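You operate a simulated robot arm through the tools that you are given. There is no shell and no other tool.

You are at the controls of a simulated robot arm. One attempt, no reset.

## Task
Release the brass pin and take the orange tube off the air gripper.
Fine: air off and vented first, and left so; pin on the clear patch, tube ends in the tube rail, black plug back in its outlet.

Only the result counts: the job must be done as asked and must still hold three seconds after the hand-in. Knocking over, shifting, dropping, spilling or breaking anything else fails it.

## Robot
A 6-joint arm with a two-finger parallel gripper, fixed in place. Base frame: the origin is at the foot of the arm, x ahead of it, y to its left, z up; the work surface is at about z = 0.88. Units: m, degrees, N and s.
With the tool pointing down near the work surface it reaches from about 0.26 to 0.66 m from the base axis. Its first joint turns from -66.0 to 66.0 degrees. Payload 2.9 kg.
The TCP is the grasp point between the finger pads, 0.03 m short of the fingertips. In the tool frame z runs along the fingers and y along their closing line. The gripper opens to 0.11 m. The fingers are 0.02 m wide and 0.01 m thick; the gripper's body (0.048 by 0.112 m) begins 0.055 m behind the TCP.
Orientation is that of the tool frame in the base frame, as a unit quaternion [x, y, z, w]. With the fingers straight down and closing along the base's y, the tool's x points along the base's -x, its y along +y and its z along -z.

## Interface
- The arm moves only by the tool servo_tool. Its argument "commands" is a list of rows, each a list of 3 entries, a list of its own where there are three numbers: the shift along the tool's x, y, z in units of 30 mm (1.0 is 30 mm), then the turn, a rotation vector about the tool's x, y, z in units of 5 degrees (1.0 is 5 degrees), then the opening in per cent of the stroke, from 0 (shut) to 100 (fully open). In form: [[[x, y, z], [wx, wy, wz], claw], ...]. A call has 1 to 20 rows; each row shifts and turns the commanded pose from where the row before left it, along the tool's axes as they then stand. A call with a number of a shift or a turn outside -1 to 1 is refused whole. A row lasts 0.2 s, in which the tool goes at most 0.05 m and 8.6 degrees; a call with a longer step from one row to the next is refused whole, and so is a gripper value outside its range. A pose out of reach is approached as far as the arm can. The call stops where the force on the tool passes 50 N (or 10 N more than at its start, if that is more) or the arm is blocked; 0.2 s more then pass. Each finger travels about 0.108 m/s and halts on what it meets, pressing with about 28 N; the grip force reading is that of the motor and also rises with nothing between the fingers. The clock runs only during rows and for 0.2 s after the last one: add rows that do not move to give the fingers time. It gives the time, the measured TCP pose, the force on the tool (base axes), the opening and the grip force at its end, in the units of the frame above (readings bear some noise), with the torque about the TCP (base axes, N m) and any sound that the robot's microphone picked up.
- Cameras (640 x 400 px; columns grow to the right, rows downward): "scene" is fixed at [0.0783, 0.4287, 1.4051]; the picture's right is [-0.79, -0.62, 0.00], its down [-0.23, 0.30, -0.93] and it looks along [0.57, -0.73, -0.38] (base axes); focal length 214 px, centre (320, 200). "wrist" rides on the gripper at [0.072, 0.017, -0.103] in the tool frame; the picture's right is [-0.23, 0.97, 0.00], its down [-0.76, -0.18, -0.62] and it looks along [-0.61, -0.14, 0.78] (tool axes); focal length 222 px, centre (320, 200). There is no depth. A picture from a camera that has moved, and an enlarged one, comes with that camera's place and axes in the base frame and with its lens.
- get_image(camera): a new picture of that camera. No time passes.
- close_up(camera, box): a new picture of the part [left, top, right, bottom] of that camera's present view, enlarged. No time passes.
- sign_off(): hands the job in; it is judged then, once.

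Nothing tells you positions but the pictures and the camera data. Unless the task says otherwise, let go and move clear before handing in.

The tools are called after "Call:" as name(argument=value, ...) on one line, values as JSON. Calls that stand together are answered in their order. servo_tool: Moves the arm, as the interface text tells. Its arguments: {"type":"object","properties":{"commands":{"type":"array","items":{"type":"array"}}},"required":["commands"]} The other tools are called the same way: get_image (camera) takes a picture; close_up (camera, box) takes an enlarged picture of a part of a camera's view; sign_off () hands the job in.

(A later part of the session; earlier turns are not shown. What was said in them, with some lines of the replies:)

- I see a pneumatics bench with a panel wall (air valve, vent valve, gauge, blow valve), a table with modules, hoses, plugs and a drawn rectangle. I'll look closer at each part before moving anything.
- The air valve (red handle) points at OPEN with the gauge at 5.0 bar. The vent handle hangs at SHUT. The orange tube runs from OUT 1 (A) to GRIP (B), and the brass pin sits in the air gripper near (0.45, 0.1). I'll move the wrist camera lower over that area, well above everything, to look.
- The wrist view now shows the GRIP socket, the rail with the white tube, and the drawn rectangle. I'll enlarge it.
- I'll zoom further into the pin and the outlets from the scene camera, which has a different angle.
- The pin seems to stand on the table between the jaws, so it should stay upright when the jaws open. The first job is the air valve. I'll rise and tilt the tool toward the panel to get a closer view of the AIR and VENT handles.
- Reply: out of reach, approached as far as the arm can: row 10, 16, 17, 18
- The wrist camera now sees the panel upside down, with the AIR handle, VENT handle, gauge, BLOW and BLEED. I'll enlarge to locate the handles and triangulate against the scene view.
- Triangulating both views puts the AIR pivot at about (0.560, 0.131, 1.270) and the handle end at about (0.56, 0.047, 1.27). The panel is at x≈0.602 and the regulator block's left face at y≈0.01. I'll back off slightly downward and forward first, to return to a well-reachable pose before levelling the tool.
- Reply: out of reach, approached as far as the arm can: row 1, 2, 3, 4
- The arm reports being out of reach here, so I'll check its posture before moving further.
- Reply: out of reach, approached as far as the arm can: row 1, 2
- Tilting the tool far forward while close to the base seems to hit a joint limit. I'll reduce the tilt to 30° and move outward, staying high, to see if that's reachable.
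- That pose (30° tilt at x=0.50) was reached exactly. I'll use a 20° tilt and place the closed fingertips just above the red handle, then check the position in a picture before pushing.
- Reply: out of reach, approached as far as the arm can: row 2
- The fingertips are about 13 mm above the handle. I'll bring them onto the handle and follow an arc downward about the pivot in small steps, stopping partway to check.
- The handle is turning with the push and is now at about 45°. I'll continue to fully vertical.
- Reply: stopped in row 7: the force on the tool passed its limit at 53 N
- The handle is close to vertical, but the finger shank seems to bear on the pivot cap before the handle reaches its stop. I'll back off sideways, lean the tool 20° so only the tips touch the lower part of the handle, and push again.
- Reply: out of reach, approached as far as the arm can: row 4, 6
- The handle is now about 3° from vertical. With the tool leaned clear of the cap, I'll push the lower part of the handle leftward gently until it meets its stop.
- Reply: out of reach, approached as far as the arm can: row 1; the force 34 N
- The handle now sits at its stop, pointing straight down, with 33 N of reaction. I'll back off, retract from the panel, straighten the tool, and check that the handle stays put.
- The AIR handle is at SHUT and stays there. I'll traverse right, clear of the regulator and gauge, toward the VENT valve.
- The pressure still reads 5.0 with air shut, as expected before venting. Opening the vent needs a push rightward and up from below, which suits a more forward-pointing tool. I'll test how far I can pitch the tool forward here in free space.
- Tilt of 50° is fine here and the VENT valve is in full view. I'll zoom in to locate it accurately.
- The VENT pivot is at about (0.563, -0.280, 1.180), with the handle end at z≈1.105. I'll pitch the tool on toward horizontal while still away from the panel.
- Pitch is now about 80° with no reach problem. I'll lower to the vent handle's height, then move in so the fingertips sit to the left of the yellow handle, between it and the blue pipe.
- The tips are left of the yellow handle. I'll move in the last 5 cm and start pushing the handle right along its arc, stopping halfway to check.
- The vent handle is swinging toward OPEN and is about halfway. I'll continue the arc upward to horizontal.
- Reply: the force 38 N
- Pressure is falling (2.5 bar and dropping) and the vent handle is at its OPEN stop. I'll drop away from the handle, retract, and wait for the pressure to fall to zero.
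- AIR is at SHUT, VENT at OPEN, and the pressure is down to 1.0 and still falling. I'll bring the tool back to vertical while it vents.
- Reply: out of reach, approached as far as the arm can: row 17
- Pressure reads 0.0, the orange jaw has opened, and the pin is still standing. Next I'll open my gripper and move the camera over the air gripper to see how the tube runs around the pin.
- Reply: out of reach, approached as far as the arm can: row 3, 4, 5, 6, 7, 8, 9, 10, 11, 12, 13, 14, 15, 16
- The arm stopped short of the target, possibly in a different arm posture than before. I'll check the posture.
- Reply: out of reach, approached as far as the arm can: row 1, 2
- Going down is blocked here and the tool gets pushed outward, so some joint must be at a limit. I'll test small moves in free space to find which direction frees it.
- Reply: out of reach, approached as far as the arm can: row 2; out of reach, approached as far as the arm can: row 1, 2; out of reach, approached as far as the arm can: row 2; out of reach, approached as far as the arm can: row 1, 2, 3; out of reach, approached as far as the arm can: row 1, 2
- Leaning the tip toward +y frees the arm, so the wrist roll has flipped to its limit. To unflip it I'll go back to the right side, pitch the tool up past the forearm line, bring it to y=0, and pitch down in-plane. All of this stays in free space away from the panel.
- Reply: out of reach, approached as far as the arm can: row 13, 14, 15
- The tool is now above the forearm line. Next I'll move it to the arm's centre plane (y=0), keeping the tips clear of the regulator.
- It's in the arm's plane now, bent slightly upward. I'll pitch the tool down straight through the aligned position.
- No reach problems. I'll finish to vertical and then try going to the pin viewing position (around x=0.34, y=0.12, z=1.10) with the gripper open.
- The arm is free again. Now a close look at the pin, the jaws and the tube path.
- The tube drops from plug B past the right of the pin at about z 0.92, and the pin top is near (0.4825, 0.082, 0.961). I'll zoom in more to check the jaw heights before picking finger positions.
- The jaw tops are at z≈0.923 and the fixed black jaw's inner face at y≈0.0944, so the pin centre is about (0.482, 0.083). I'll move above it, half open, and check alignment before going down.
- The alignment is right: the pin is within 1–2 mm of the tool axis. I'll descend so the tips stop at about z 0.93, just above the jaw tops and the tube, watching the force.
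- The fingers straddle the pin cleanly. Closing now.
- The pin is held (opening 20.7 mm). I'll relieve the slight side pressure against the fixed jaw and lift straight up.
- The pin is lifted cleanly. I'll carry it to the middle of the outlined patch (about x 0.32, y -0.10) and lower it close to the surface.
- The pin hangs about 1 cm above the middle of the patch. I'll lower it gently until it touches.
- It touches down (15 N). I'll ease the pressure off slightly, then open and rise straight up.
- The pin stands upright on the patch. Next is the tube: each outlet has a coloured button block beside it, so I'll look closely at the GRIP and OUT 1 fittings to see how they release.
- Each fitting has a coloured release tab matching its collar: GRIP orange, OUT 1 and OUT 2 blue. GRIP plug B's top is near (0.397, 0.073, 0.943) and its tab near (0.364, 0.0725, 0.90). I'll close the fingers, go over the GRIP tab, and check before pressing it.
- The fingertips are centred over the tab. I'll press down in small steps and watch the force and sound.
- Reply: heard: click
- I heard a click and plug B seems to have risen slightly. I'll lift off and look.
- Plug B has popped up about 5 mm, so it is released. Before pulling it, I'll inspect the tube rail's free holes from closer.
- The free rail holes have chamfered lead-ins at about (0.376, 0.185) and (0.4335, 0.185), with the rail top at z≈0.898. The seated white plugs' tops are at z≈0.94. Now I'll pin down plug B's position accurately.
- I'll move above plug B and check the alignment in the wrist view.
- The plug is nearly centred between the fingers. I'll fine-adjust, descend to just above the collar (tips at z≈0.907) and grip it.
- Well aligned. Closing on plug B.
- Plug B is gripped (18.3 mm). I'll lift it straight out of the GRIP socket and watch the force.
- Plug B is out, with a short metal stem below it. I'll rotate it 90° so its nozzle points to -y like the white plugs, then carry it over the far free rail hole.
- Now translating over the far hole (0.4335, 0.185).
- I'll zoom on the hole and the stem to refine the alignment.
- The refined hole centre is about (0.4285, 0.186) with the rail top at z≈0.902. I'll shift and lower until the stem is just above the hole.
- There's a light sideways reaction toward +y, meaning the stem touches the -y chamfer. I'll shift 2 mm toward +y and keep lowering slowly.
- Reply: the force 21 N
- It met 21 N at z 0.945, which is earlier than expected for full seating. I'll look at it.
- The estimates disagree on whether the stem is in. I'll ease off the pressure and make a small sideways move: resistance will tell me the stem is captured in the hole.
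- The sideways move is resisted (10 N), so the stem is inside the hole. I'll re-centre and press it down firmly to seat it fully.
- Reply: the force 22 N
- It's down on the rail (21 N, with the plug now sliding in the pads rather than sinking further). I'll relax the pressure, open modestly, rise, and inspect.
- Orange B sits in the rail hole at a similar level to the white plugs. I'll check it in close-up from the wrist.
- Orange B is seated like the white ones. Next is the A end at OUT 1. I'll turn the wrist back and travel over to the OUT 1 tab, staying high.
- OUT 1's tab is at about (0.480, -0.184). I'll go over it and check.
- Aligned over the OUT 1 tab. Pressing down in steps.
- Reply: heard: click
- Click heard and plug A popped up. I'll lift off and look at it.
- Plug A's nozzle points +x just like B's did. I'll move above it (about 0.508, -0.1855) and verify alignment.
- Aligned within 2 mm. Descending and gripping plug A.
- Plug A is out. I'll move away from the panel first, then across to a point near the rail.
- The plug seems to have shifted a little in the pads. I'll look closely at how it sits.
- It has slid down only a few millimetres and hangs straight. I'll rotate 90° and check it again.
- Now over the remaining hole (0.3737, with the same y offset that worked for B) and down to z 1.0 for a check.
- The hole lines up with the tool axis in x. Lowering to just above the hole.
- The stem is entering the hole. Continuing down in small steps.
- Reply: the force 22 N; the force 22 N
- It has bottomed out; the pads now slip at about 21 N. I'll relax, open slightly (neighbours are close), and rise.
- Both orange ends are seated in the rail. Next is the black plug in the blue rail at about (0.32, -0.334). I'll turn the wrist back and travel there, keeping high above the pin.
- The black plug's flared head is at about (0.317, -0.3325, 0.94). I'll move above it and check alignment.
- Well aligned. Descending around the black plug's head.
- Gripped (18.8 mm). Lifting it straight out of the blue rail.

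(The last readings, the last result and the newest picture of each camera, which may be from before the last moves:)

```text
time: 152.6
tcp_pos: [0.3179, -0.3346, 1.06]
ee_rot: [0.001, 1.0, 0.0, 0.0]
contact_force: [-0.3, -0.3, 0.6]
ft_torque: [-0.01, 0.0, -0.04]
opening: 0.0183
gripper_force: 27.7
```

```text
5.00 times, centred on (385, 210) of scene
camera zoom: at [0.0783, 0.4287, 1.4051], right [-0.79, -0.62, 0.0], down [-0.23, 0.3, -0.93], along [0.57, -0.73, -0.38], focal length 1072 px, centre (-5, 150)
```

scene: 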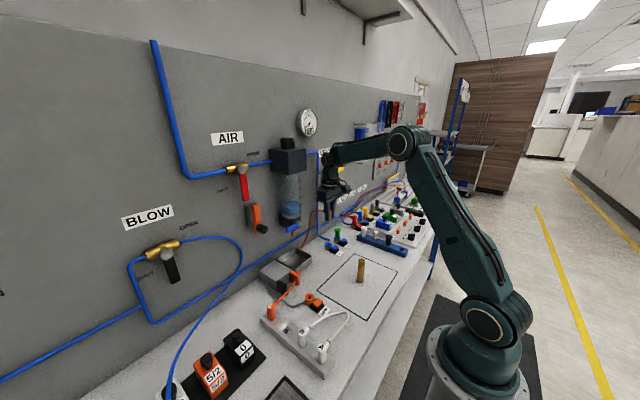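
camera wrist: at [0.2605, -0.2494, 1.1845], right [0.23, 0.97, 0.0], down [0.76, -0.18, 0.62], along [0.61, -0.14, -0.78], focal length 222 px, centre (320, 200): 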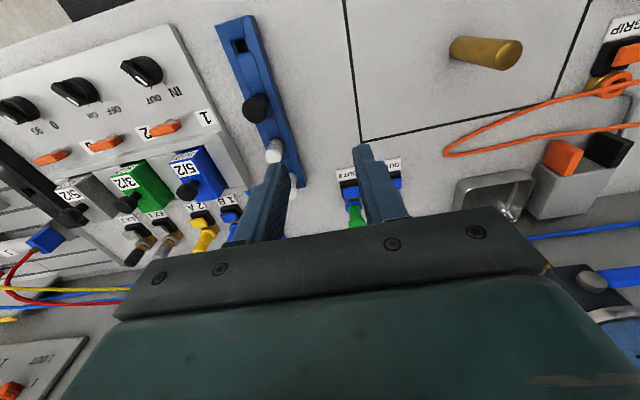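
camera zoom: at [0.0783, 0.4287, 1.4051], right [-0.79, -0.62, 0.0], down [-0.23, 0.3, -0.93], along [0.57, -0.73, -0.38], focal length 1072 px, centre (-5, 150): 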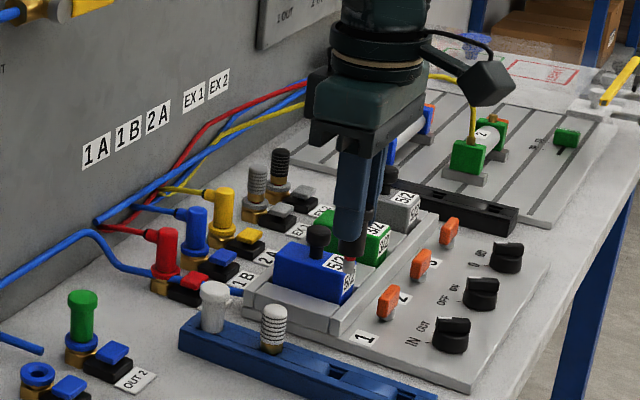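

The black plug is in hand with its stem hanging straight. I'll carry it to OUT 1 (socket axis about 0.5087, -0.1845) and check alignment from above.

Call:
servo_tool(commands=[[[-0.914, 0.719, 0], [0, 0, 0], 0], [[-0.914, 0.719, 0], [0, 0, 0], 0], [[-0.914, 0.719, 0], [0, 0, 0], 0], [[-0.914, 0.719, 0], [0, 0, 0], 0], [[-0.914, 0.719, 0], [0, 0, 0], 0], [[-0.914, 0.719, 0], [0, 0, 0], 0], [[-0.914, 0.719, 0], [0, 0, 0], 0], [[0, 0, 0.8], [0, 0, 0], 0], [[0, 0, 0.8], [0, 0, 0], 0], [[0, 0, 0], [0, 0, 0], 0]])

Call:
close_up(camera="wrist", box=[200, 60, 440, 230])

Call:
close_up(camera="scene", box=[305, 190, 385, 260])

```text
time: 154.8
tcp_pos: [0.5092, -0.1861, 1.011]
ee_rot: [0.0, 1.0, 0.0, 0.0]
contact_force: [1.0, 0.0, 0.5]
ft_torque: [-0.01, 0.05, -0.01]
opening: 0.0178
gripper_force: 27.8
```

```text
2.35 times, centred on (320, 145) of wrist
camera zoom: at [0.4361, -0.1672, 1.1154], right [0.23, 0.97, 0.0], down [0.76, -0.18, 0.62], along [0.61, -0.14, -0.78], focal length 523 px, centre (320, 329)
```

zoom: 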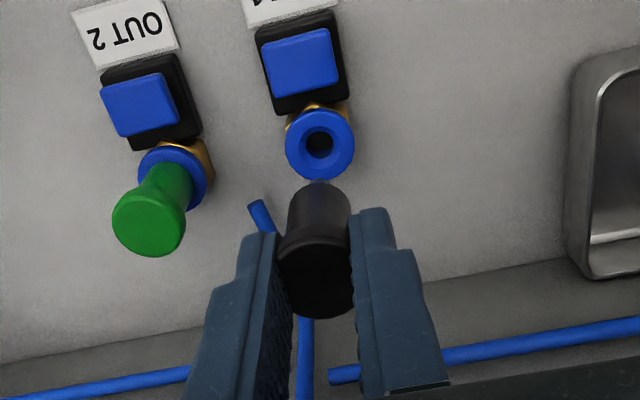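

```text
5.71 times, centred on (345, 225) of scene
camera zoom: at [0.0783, 0.4287, 1.4051], right [-0.79, -0.62, 0.0], down [-0.23, 0.3, -0.93], along [0.57, -0.73, -0.38], focal length 1226 px, centre (177, 57)
```

zoom: 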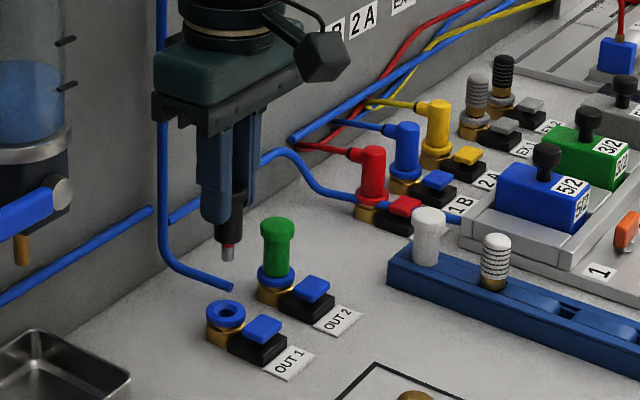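

The tool is over the socket. I'll trim 1.5 mm in x for the plug's offset in the pads, then lower until the stem is at the collar.

Call:
servo_tool(commands=[[[-0.05, 0.01, 0.6], [0, 0, 0], 0], [[0, 0, 0.5], [0, 0, 0], 0], [[0, 0, 0.25], [0, 0, 0], 0], [[0, 0, 0], [0, 0, 0], 0]])

Call:
close_up(camera="wrist", box=[260, 90, 380, 180])

Call:
close_up(camera="scene", box=[315, 215, 365, 260])

```text
time: 155.8
tcp_pos: [0.5112, -0.1843, 0.9708]
ee_rot: [0.001, 1.0, 0.001, 0.0]
contact_force: [0.0, 0.0, -0.4]
ft_torque: [-0.01, 0.03, 0.02]
opening: 0.0179
gripper_force: 27.5
```

```text
4.44 times, centred on (320, 135) of wrist
camera zoom: at [0.4376, -0.1664, 1.075], right [0.23, 0.97, 0.0], down [0.76, -0.18, 0.62], along [0.61, -0.14, -0.78], focal length 987 px, centre (320, 489)
```

zoom: 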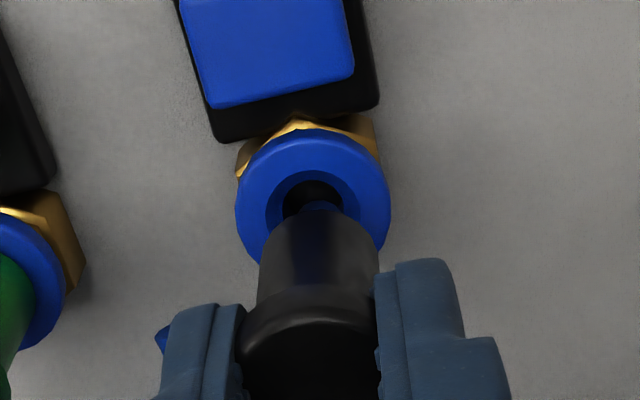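

```text
8.89 times, centred on (340, 238) of scene
camera zoom: at [0.0783, 0.4287, 1.4051], right [-0.79, -0.62, 0.0], down [-0.23, 0.3, -0.93], along [0.57, -0.73, -0.38], focal length 1906 px, centre (142, -133)
```

zoom: 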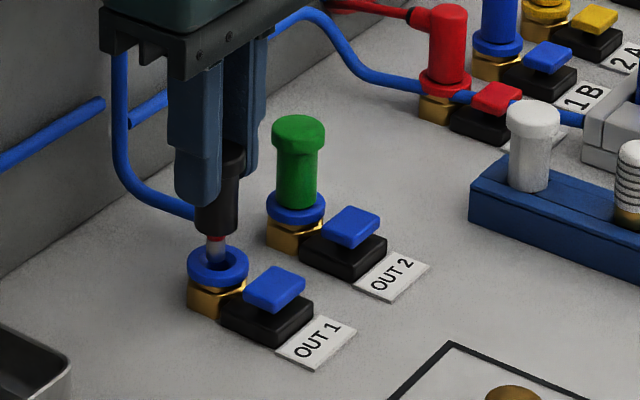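

The stem is lined up with the socket hole to about 1 mm. I'll trim that and lower in small steps.

Call:
servo_tool(commands=[[[0, -0.03, 0.1], [0, 0, 0], 0], [[0, 0, 0.1], [0, 0, 0], 0], [[0, 0, 0], [0, 0, 0], 0]])

Call:
servo_tool(commands=[[[0, 0, 0.1], [0, 0, 0], 0], [[0, 0, 0.1], [0, 0, 0], 0], [[0, 0, 0], [0, 0, 0], 0]])

```text
time: 156.6
tcp_pos: [0.511, -0.1832, 0.9657]
ee_rot: [0.001, 1.0, 0.0, 0.0]
contact_force: [0.3, -0.2, -0.5]
ft_torque: [0.02, -0.03, 0.02]
opening: 0.018
gripper_force: 28.3
```

```text
time: 157.4
tcp_pos: [0.5113, -0.1848, 0.9613]
ee_rot: [0.001, 1.0, 0.0, 0.0]
contact_force: [0.4, 0.4, -0.6]
ft_torque: [0.02, 0.02, -0.03]
opening: 0.0183
gripper_force: 28.1
```

Call:
servo_tool(commands=[[[0, 0, 0.1], [0, 0, 0], 0], [[0, 0, 0.1], [0, 0, 0], 0], [[0, 0, 0], [0, 0, 0], 0]])

Call:
servo_tool(commands=[[[0, 0, 0.08], [0, 0, 0], 0], [[0, 0, 0.08], [0, 0, 0], 0], [[0, 0, 0], [0, 0, 0], 0]])

Call:
close_up(camera="scene", box=[315, 215, 365, 260])

```text
time: 158.2
tcp_pos: [0.5108, -0.1852, 0.9543]
ee_rot: [0.001, 1.0, 0.001, 0.001]
contact_force: [0.8, -0.4, 5.0]
ft_torque: [0.08, -0.08, 0.0]
opening: 0.0183
gripper_force: 27.5
```

```text
time: 159.0
tcp_pos: [0.5124, -0.184, 0.9503]
ee_rot: [0.002, 1.0, -0.001, 0.001]
contact_force: [1.4, -3.9, 20.4]
ft_torque: [-0.43, -0.11, 0.01]
opening: 0.0179
gripper_force: 27.8
```

```text
8.89 times, centred on (340, 238) of scene
camera zoom: at [0.078, 0.4287, 1.4051], right [-0.79, -0.62, 0.0], down [-0.23, 0.3, -0.93], along [0.57, -0.73, -0.38], focal length 1906 px, centre (142, -133)
```

zoom: 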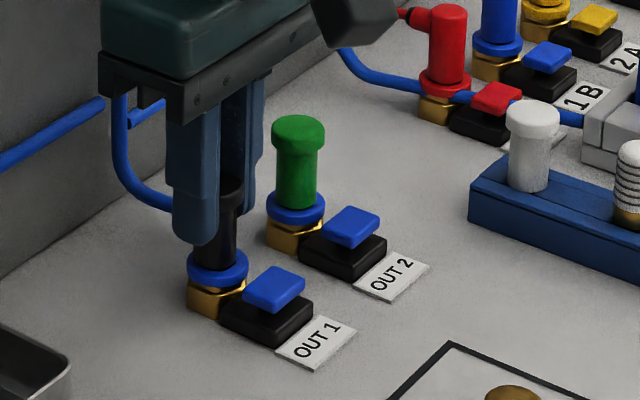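

The stem is in, and the grip slips at about 20 N without a latch click. I'll let go, rise, then press the plug's head down with closed fingers until it latches.

Call:
servo_tool(commands=[[[0, 0, -0.04], [0, 0, 0], 0], [[0, 0, 0], [0, 0, 0], 0], [[0, 0, 0], [0, 0, 0], 30], [[0, 0, 0], [0, 0, 0], 42], [[0, 0, 0], [0, 0, 0], 42], [[0, 0, -0.3], [0, 0, 0], 42], [[0, 0, -0.7], [0, 0, 0], 42], [[0, 0, -0.8], [0, 0, 0], 42], [[0, 0, 0], [0, 0, 0], 42]])

Call:
close_up(camera="wrist", box=[200, 60, 440, 230])

Call:
close_up(camera="scene", box=[315, 215, 365, 260])

```text
time: 161.0
tcp_pos: [0.511, -0.1843, 1.0042]
ee_rot: [0.001, 1.0, 0.001, 0.0]
contact_force: [-0.1, -0.4, -0.6]
ft_torque: [-0.01, 0.01, 0.04]
opening: 0.0461
gripper_force: 0.0
```

```text
2.35 times, centred on (320, 145) of wrist
camera zoom: at [0.4378, -0.1665, 1.1084], right [0.23, 0.97, 0.0], down [0.76, -0.18, 0.62], along [0.61, -0.14, -0.78], focal length 523 px, centre (320, 329)
```

zoom: 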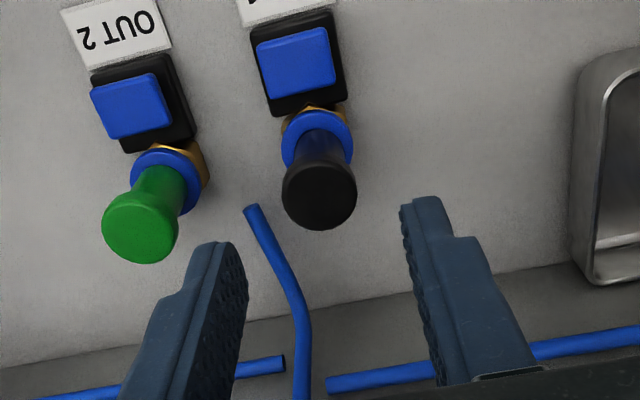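

```text
8.89 times, centred on (340, 238) of scene
camera zoom: at [0.0783, 0.4287, 1.4051], right [-0.79, -0.62, 0.0], down [-0.23, 0.3, -0.93], along [0.57, -0.73, -0.38], focal length 1906 px, centre (142, -133)
```

zoom: 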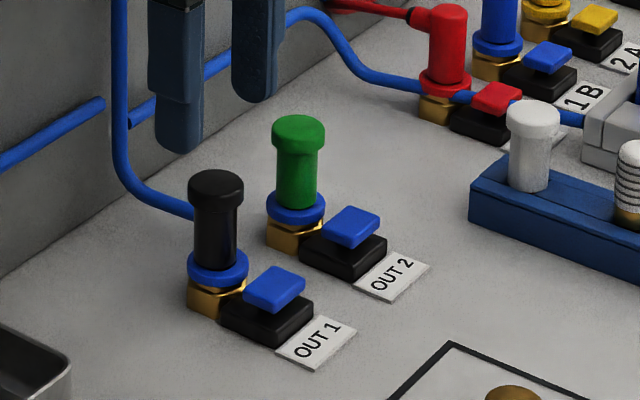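

The black plug already stands nearly as low as the green one. I'll press on its head with closed fingers to make sure it's latched.

Call:
servo_tool(commands=[[[0, 0, 0], [0, 0, 0], 0], [[0, 0, 0], [0, 0, 0], 0], [[0, 0, 0], [0, 0, 0], 0], [[0, 0, 0.5], [0, 0, 0], 0], [[0, 0, 0.2], [0, 0, 0], 0], [[0, 0, 0.1], [0, 0, 0], 0], [[0, 0, 0.1], [0, 0, 0], 0], [[0, 0, 0], [0, 0, 0], 0]])

Call:
servo_tool(commands=[[[0, 0, 0.08], [0, 0, 0], 0], [[0, 0, 0.06], [0, 0, 0], 0], [[0, 0, 0], [0, 0, 0], 0]])

Call:
close_up(camera="scene", box=[315, 215, 365, 260])

```text
time: 162.8
tcp_pos: [0.5114, -0.183, 0.9772]
ee_rot: [0.001, 1.0, 0.001, 0.001]
contact_force: [1.0, -0.1, -0.8]
ft_torque: [0.0, 0.0, 0.03]
opening: 0.0001
gripper_force: 27.9
```

```text
time: 163.6
tcp_pos: [0.5115, -0.183, 0.9738]
ee_rot: [0.0, 1.0, -0.001, 0.0]
contact_force: [-0.9, 0.0, 7.5]
ft_torque: [0.02, 0.04, 0.02]
opening: 0.0002
gripper_force: 28.0
```

```text
8.89 times, centred on (340, 238) of scene
camera zoom: at [0.0781, 0.4287, 1.4051], right [-0.79, -0.62, 0.0], down [-0.23, 0.3, -0.93], along [0.57, -0.73, -0.38], focal length 1906 px, centre (142, -133)
```

zoom: 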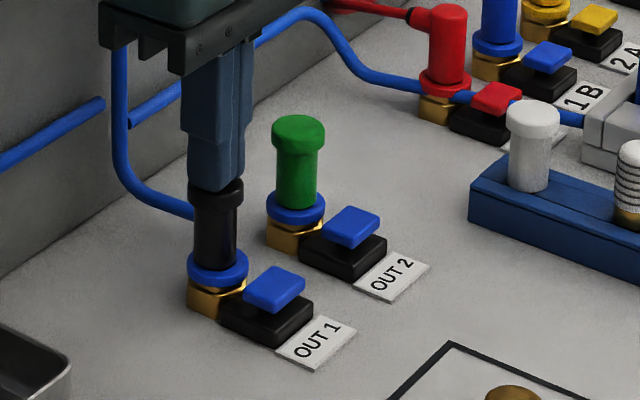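

Contact with the head (7.5 N). Pressing further in 2 mm steps.

Call:
servo_tool(commands=[[[0, 0, 0.06], [0, 0, 0], 0], [[0, 0, 0.04], [0, 0, 0], 0], [[0, 0, 0], [0, 0, 0], 0]])

Call:
close_up(camera="scene", box=[315, 215, 365, 260])

```text
time: 164.4
tcp_pos: [0.5123, -0.1854, 0.9725]
ee_rot: [0.001, 1.0, -0.001, 0.002]
contact_force: [-3.5, 0.0, 36.5]
ft_torque: [0.0, 0.3, -0.01]
opening: 0.0
gripper_force: 27.6
```

```text
8.89 times, centred on (340, 238) of scene
camera zoom: at [0.0776, 0.4289, 1.405], right [-0.79, -0.62, 0.0], down [-0.23, 0.3, -0.93], along [0.57, -0.73, -0.38], focal length 1906 px, centre (142, -133)
```

zoom: 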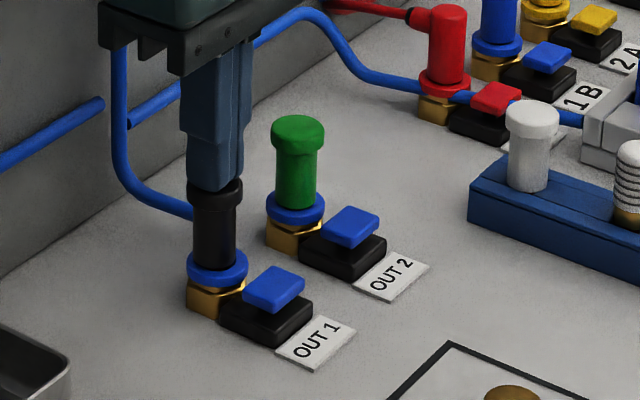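

It no longer moves at 36 N, so it's bottomed. I'll rise and compare it closely with the green plug.

Call:
servo_tool(commands=[[[0, 0, -0.3], [0, 0, 0], 0], [[0, 0, -0.8], [0, 0, 0], 0], [[0, 0, -0.8], [0, 0, 0], 0], [[0, 0, -0.8], [0, 0, 0], 0], [[0, 0, 0], [0, 0, 0], 0]])

Call:
close_up(camera="scene", box=[325, 222, 355, 252])

Call:
close_up(camera="wrist", box=[220, 80, 340, 180])

```text
time: 165.6
tcp_pos: [0.5116, -0.1838, 1.0516]
ee_rot: [0.001, 1.0, 0.0, -0.001]
contact_force: [1.6, -0.1, 0.2]
ft_torque: [-0.02, 0.04, -0.04]
opening: 0.0
gripper_force: 27.9
```

```text
13.33 times, centred on (340, 237) of scene
camera zoom: at [0.0783, 0.4287, 1.4051], right [-0.79, -0.62, 0.0], down [-0.23, 0.3, -0.93], along [0.57, -0.73, -0.38], focal length 2860 px, centre (53, -293)
```

zoom: 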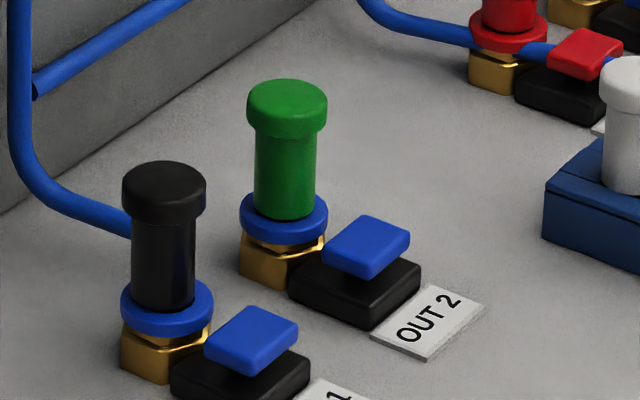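

```text
4.00 times, centred on (280, 130) of wrist
camera zoom: at [0.438, -0.1661, 1.155], right [0.23, 0.97, 0.0], down [0.76, -0.18, 0.62], along [0.61, -0.14, -0.78], focal length 888 px, centre (480, 480)
```

zoom: 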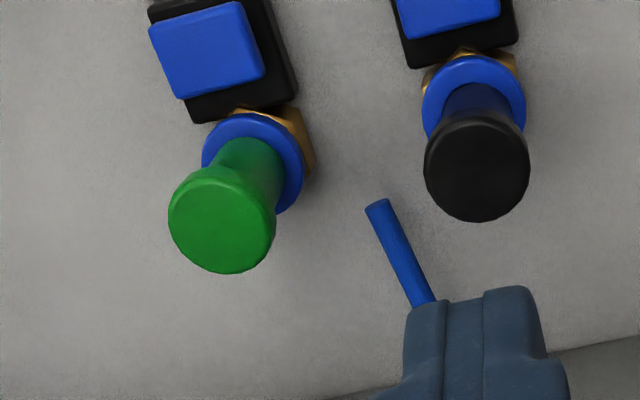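

The black plug sits at the same height as the green one, so it is seated in OUT 1. I'll move the arm up and clear, then inspect everything.

Call:
servo_tool(commands=[[[0.8, 0, -0.5], [0, 0, 0], 0], [[0.8, 0, -0.5], [0, 0, 0], 0], [[0.8, 0, -0.5], [0, 0, 0], 0], [[0.8, 0, -0.5], [0, 0, 0], 0], [[0.8, 0, -0.5], [0, 0, 0], 0], [[0.6, 0, -0.8], [0, 0, 0], 0], [[0, 0, -0.8], [0, 0, 0], 0], [[0, 0, 0], [0, 0, 0], 0]])

Call:
get_image(camera="scene")

Call:
close_up(camera="scene", box=[245, 230, 345, 350])

Call:
close_up(camera="scene", box=[220, 90, 360, 210])

Call:
close_up(camera="scene", box=[310, 210, 420, 330])

Call:
get_image(camera="wrist")

```text
time: 167.4
tcp_pos: [0.3744, -0.1831, 1.1732]
ee_rot: [0.001, 1.0, 0.0, 0.0]
contact_force: [-0.2, 0.7, -0.7]
ft_torque: [-0.01, -0.01, 0.01]
opening: 0.0
gripper_force: 27.8
```

```text
taken
```

scene: 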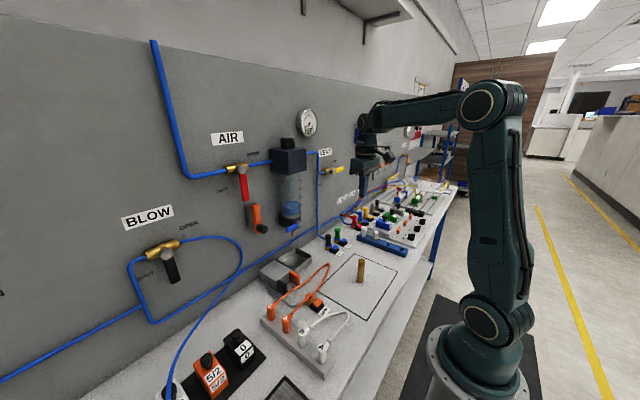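

```text
3.33 times, centred on (295, 290) of scene
camera zoom: at [0.0783, 0.4287, 1.4051], right [-0.79, -0.62, 0.0], down [-0.23, 0.3, -0.93], along [0.57, -0.73, -0.38], focal length 715 px, centre (403, -100)
```

zoom: 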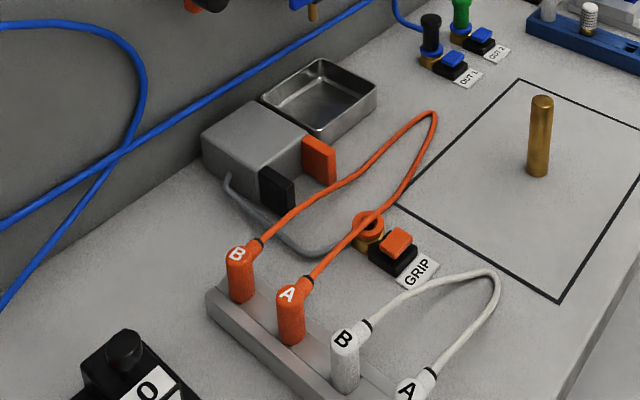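

```text
3.33 times, centred on (290, 150) of scene
camera zoom: at [0.0783, 0.4287, 1.4051], right [-0.79, -0.62, 0.0], down [-0.23, 0.3, -0.93], along [0.57, -0.73, -0.38], focal length 715 px, centre (420, 367)
```

zoom: 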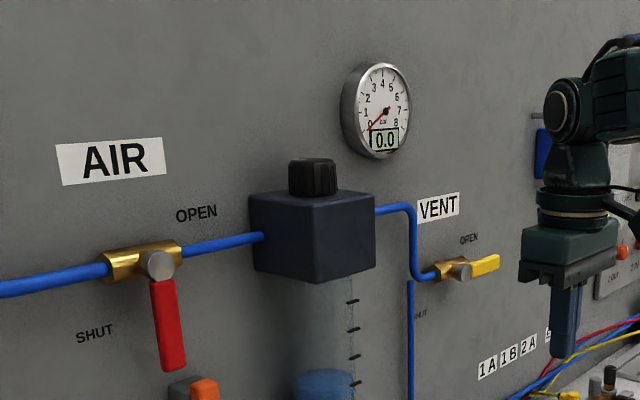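

```text
3.33 times, centred on (365, 270) of scene
camera zoom: at [0.0783, 0.4287, 1.4051], right [-0.79, -0.62, 0.0], down [-0.23, 0.3, -0.93], along [0.57, -0.73, -0.38], focal length 715 px, centre (170, -33)
```

zoom: 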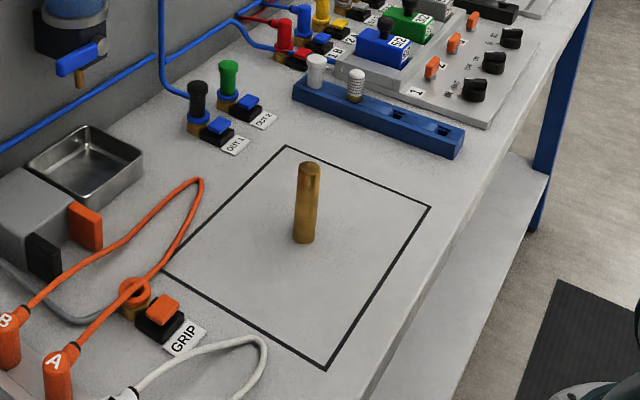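

```text
taken
camera wrist: at [0.3005, -0.1658, 1.2779], right [0.23, 0.97, 0.0], down [0.76, -0.18, 0.62], along [0.61, -0.14, -0.78], focal length 222 px, centre (320, 200)
```

wrist: 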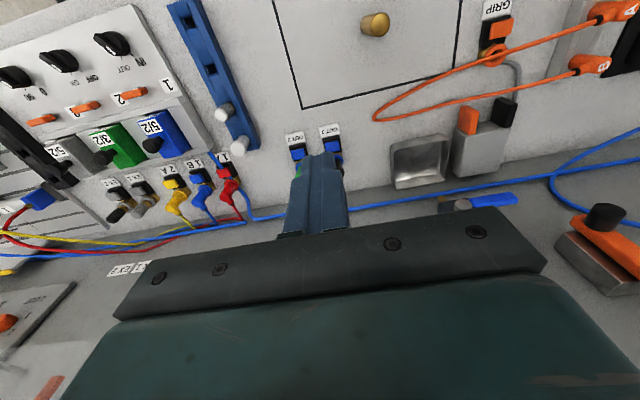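

Air is shut, the gauge reads 0.0 with the vent open, the pin is on the patch, and both tube ends are in the rail. I never heard a latch click for the black plug, so I'll do a gentle tug test on it to be sure it holds.

Call:
servo_tool(commands=[[[-0.911, -0.01, 0.82], [0, 0, 0], 45], [[-0.911, -0.01, 0.82], [0, 0, 0], 45], [[-0.911, -0.01, 0.82], [0, 0, 0], 45], [[-0.911, -0.01, 0.82], [0, 0, 0], 45], [[-0.911, -0.01, 0.82], [0, 0, 0], 45], [[0, 0, 0.8], [0, 0, 0], 45], [[0, 0, 0.5], [0, 0, 0], 45], [[0, 0, 0], [0, 0, 0], 45]])

Call:
close_up(camera="wrist", box=[200, 60, 440, 230])

```text
time: 169.2
tcp_pos: [0.5089, -0.1849, 1.0115]
ee_rot: [0.0, 1.0, 0.0, 0.0]
contact_force: [-0.6, -0.4, 0.8]
ft_torque: [0.01, -0.01, -0.01]
opening: 0.0494
gripper_force: 0.0
```

```text
2.35 times, centred on (320, 145) of wrist
camera zoom: at [0.4362, -0.1677, 1.1153], right [0.23, 0.97, 0.0], down [0.76, -0.18, 0.62], along [0.61, -0.14, -0.78], focal length 523 px, centre (320, 329)
```

zoom: 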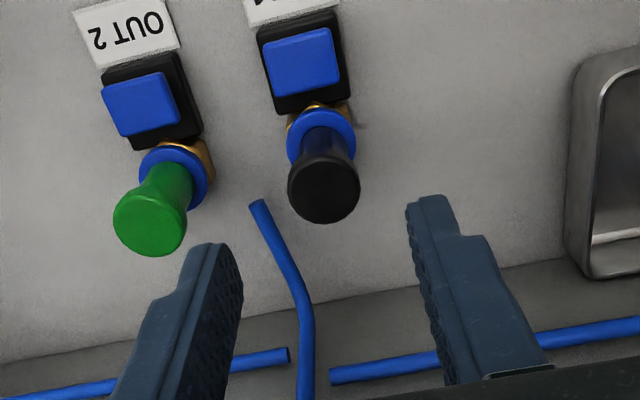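

Call:
servo_tool(commands=[[[-0.03, 0.02, 0.6], [0, 0, 0], 45], [[0, 0, 0.7], [0, 0, 0], 45], [[0, 0, 0.6], [0, 0, 0], 45], [[0, 0, 0.1], [0, 0, 0], 45], [[0, 0, 0], [0, 0, 0], 30], [[0, 0, 0], [0, 0, 0], 15], [[0, 0, 0], [0, 0, 0], 0], [[0, 0, 0], [0, 0, 0], 0], [[0, 0, 0], [0, 0, 0], 0]])

Call:
servo_tool(commands=[[[0, 0, -0.05], [0, 0, 0], 0], [[0, 0, 0], [0, 0, 0], 0]])

```text
time: 171.2
tcp_pos: [0.5103, -0.1849, 0.9524]
ee_rot: [0.001, 1.0, 0.0, -0.001]
contact_force: [1.4, 4.5, -2.4]
ft_torque: [0.36, -0.02, -0.02]
opening: 0.0184
gripper_force: 27.8
```

```text
time: 171.8
tcp_pos: [0.5107, -0.1848, 0.9525]
ee_rot: [0.0, 1.0, 0.001, -0.002]
contact_force: [3.9, 5.1, -19.3]
ft_torque: [0.3, -0.27, -0.06]
opening: 0.0184
gripper_force: 28.2
```

Pulling up gives 19 N of resistance with no movement, so the black plug is latched. I'll ease the tension, open, and move clear.

Call:
servo_tool(commands=[[[0, 0, 0.05], [0, 0, 0], 0], [[0, 0, 0], [0, 0, 0], 0], [[0, 0, 0], [0, 0, 0], 30], [[0, 0, 0], [0, 0, 0], 45], [[0, 0, 0], [0, 0, 0], 45], [[0, 0, -0.3], [0, 0, 0], 45], [[0, 0, -0.8], [0, 0, 0], 45], [[0, 0, -0.9], [0, 0, 0], 45], [[0, 0, -0.9], [0, 0, 0], 45], [[0.7, 0, -0.7], [0, 0, 0], 45], [[0.8, 0, -0.6], [0, 0, 0], 45], [[0.8, 0, -0.6], [0, 0, 0], 45], [[0.8, 0, -0.6], [0, 0, 0], 45], [[0.8, 0, -0.6], [0, 0, 0], 45], [[0.8, 0, 0], [0, 0, 0], 45], [[0, 0, 0], [0, 0, 0], 45]])

Call:
get_image(camera="scene")

Call:
close_up(camera="scene", box=[325, 222, 355, 252])

Call:
close_up(camera="scene", box=[255, 290, 345, 370])

Call:
close_up(camera="wrist", box=[200, 0, 640, 200])

```text
time: 175.2
tcp_pos: [0.3691, -0.1847, 1.1325]
ee_rot: [0.001, 1.0, -0.001, 0.0]
contact_force: [-0.1, 0.2, -0.4]
ft_torque: [-0.01, -0.02, 0.01]
opening: 0.0493
gripper_force: 0.1
```

```text
taken
```

scene: 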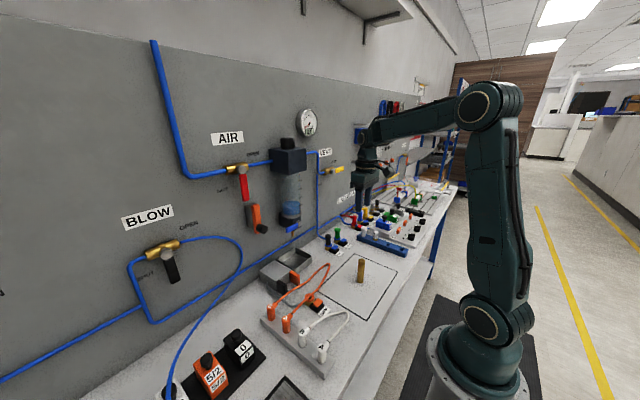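

```text
13.33 times, centred on (340, 237) of scene
camera zoom: at [0.0783, 0.4287, 1.4051], right [-0.79, -0.62, 0.0], down [-0.23, 0.3, -0.93], along [0.57, -0.73, -0.38], focal length 2860 px, centre (53, -293)
```

zoom: 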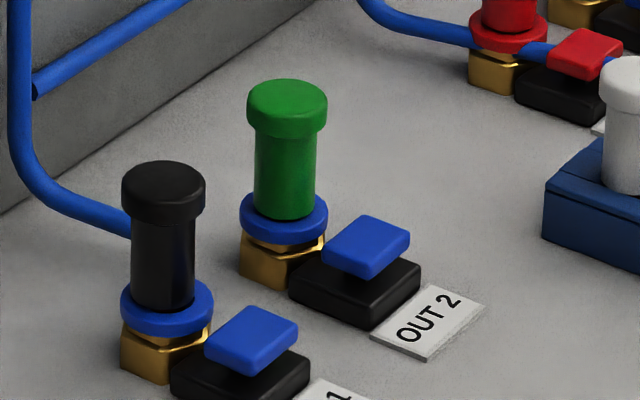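

```text
5.00 times, centred on (300, 330) of scene
camera zoom: at [0.0783, 0.4287, 1.4051], right [-0.79, -0.62, 0.0], down [-0.23, 0.3, -0.93], along [0.57, -0.73, -0.38], focal length 1072 px, centre (420, -450)
```

zoom: 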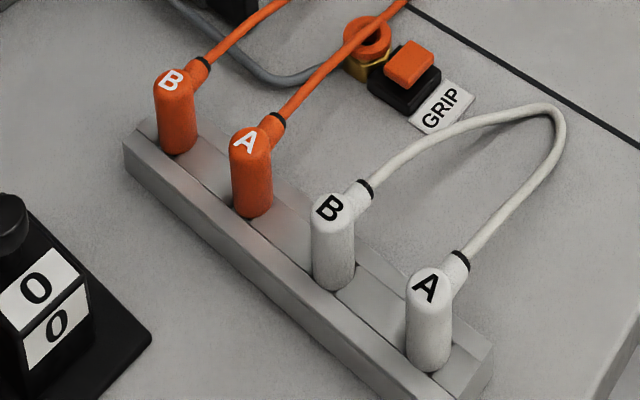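

```text
1.45 times, centred on (420, 100) of wrist
camera zoom: at [0.2967, -0.1671, 1.2357], right [0.23, 0.97, 0.0], down [0.76, -0.18, 0.62], along [0.61, -0.14, -0.78], focal length 323 px, centre (174, 346)
```

zoom: 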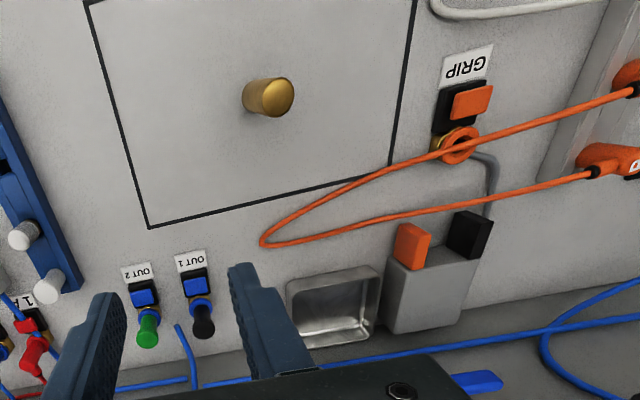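

Everything is in place:
- **Air:** AIR is shut, VENT is open, and the gauge read 0.0.
- **Pin:** it stands on the outlined patch.
- **Tube:** orange ends A and B are seated in the tube rail at the same height as the white ones.
- **Black plug:** it is latched in OUT 1.

The gripper is empty and clear of everything, so I'm handing in.

Call:
sign_off()

```text
The job is handed in.
```

The job is done and handed in; I haven't seen the judging result. This is how I left the bench:

- **Air:** the AIR valve is shut and the VENT is open. The gauge read 0.0 before I touched the pin, and still read 0.0 near the end.
- **Brass pin:** the jaw opened when the air vented. I moved the pin to the outlined clear patch, where it stands upright.
- **Orange tube:** I released both ends with their tabs at GRIP and OUT 1. They are in the two free holes of the tube rail, level with the white plugs. The loop of the tube lies along one edge of the patch, well away from the pin.
- **Black plug:** it is in OUT 1. I heard no latch click when it went in, so I tugged it: it held against about 19 N and did not move.

I noticed nothing else knocked over or shifted, and the arm is empty and clear of the bench.
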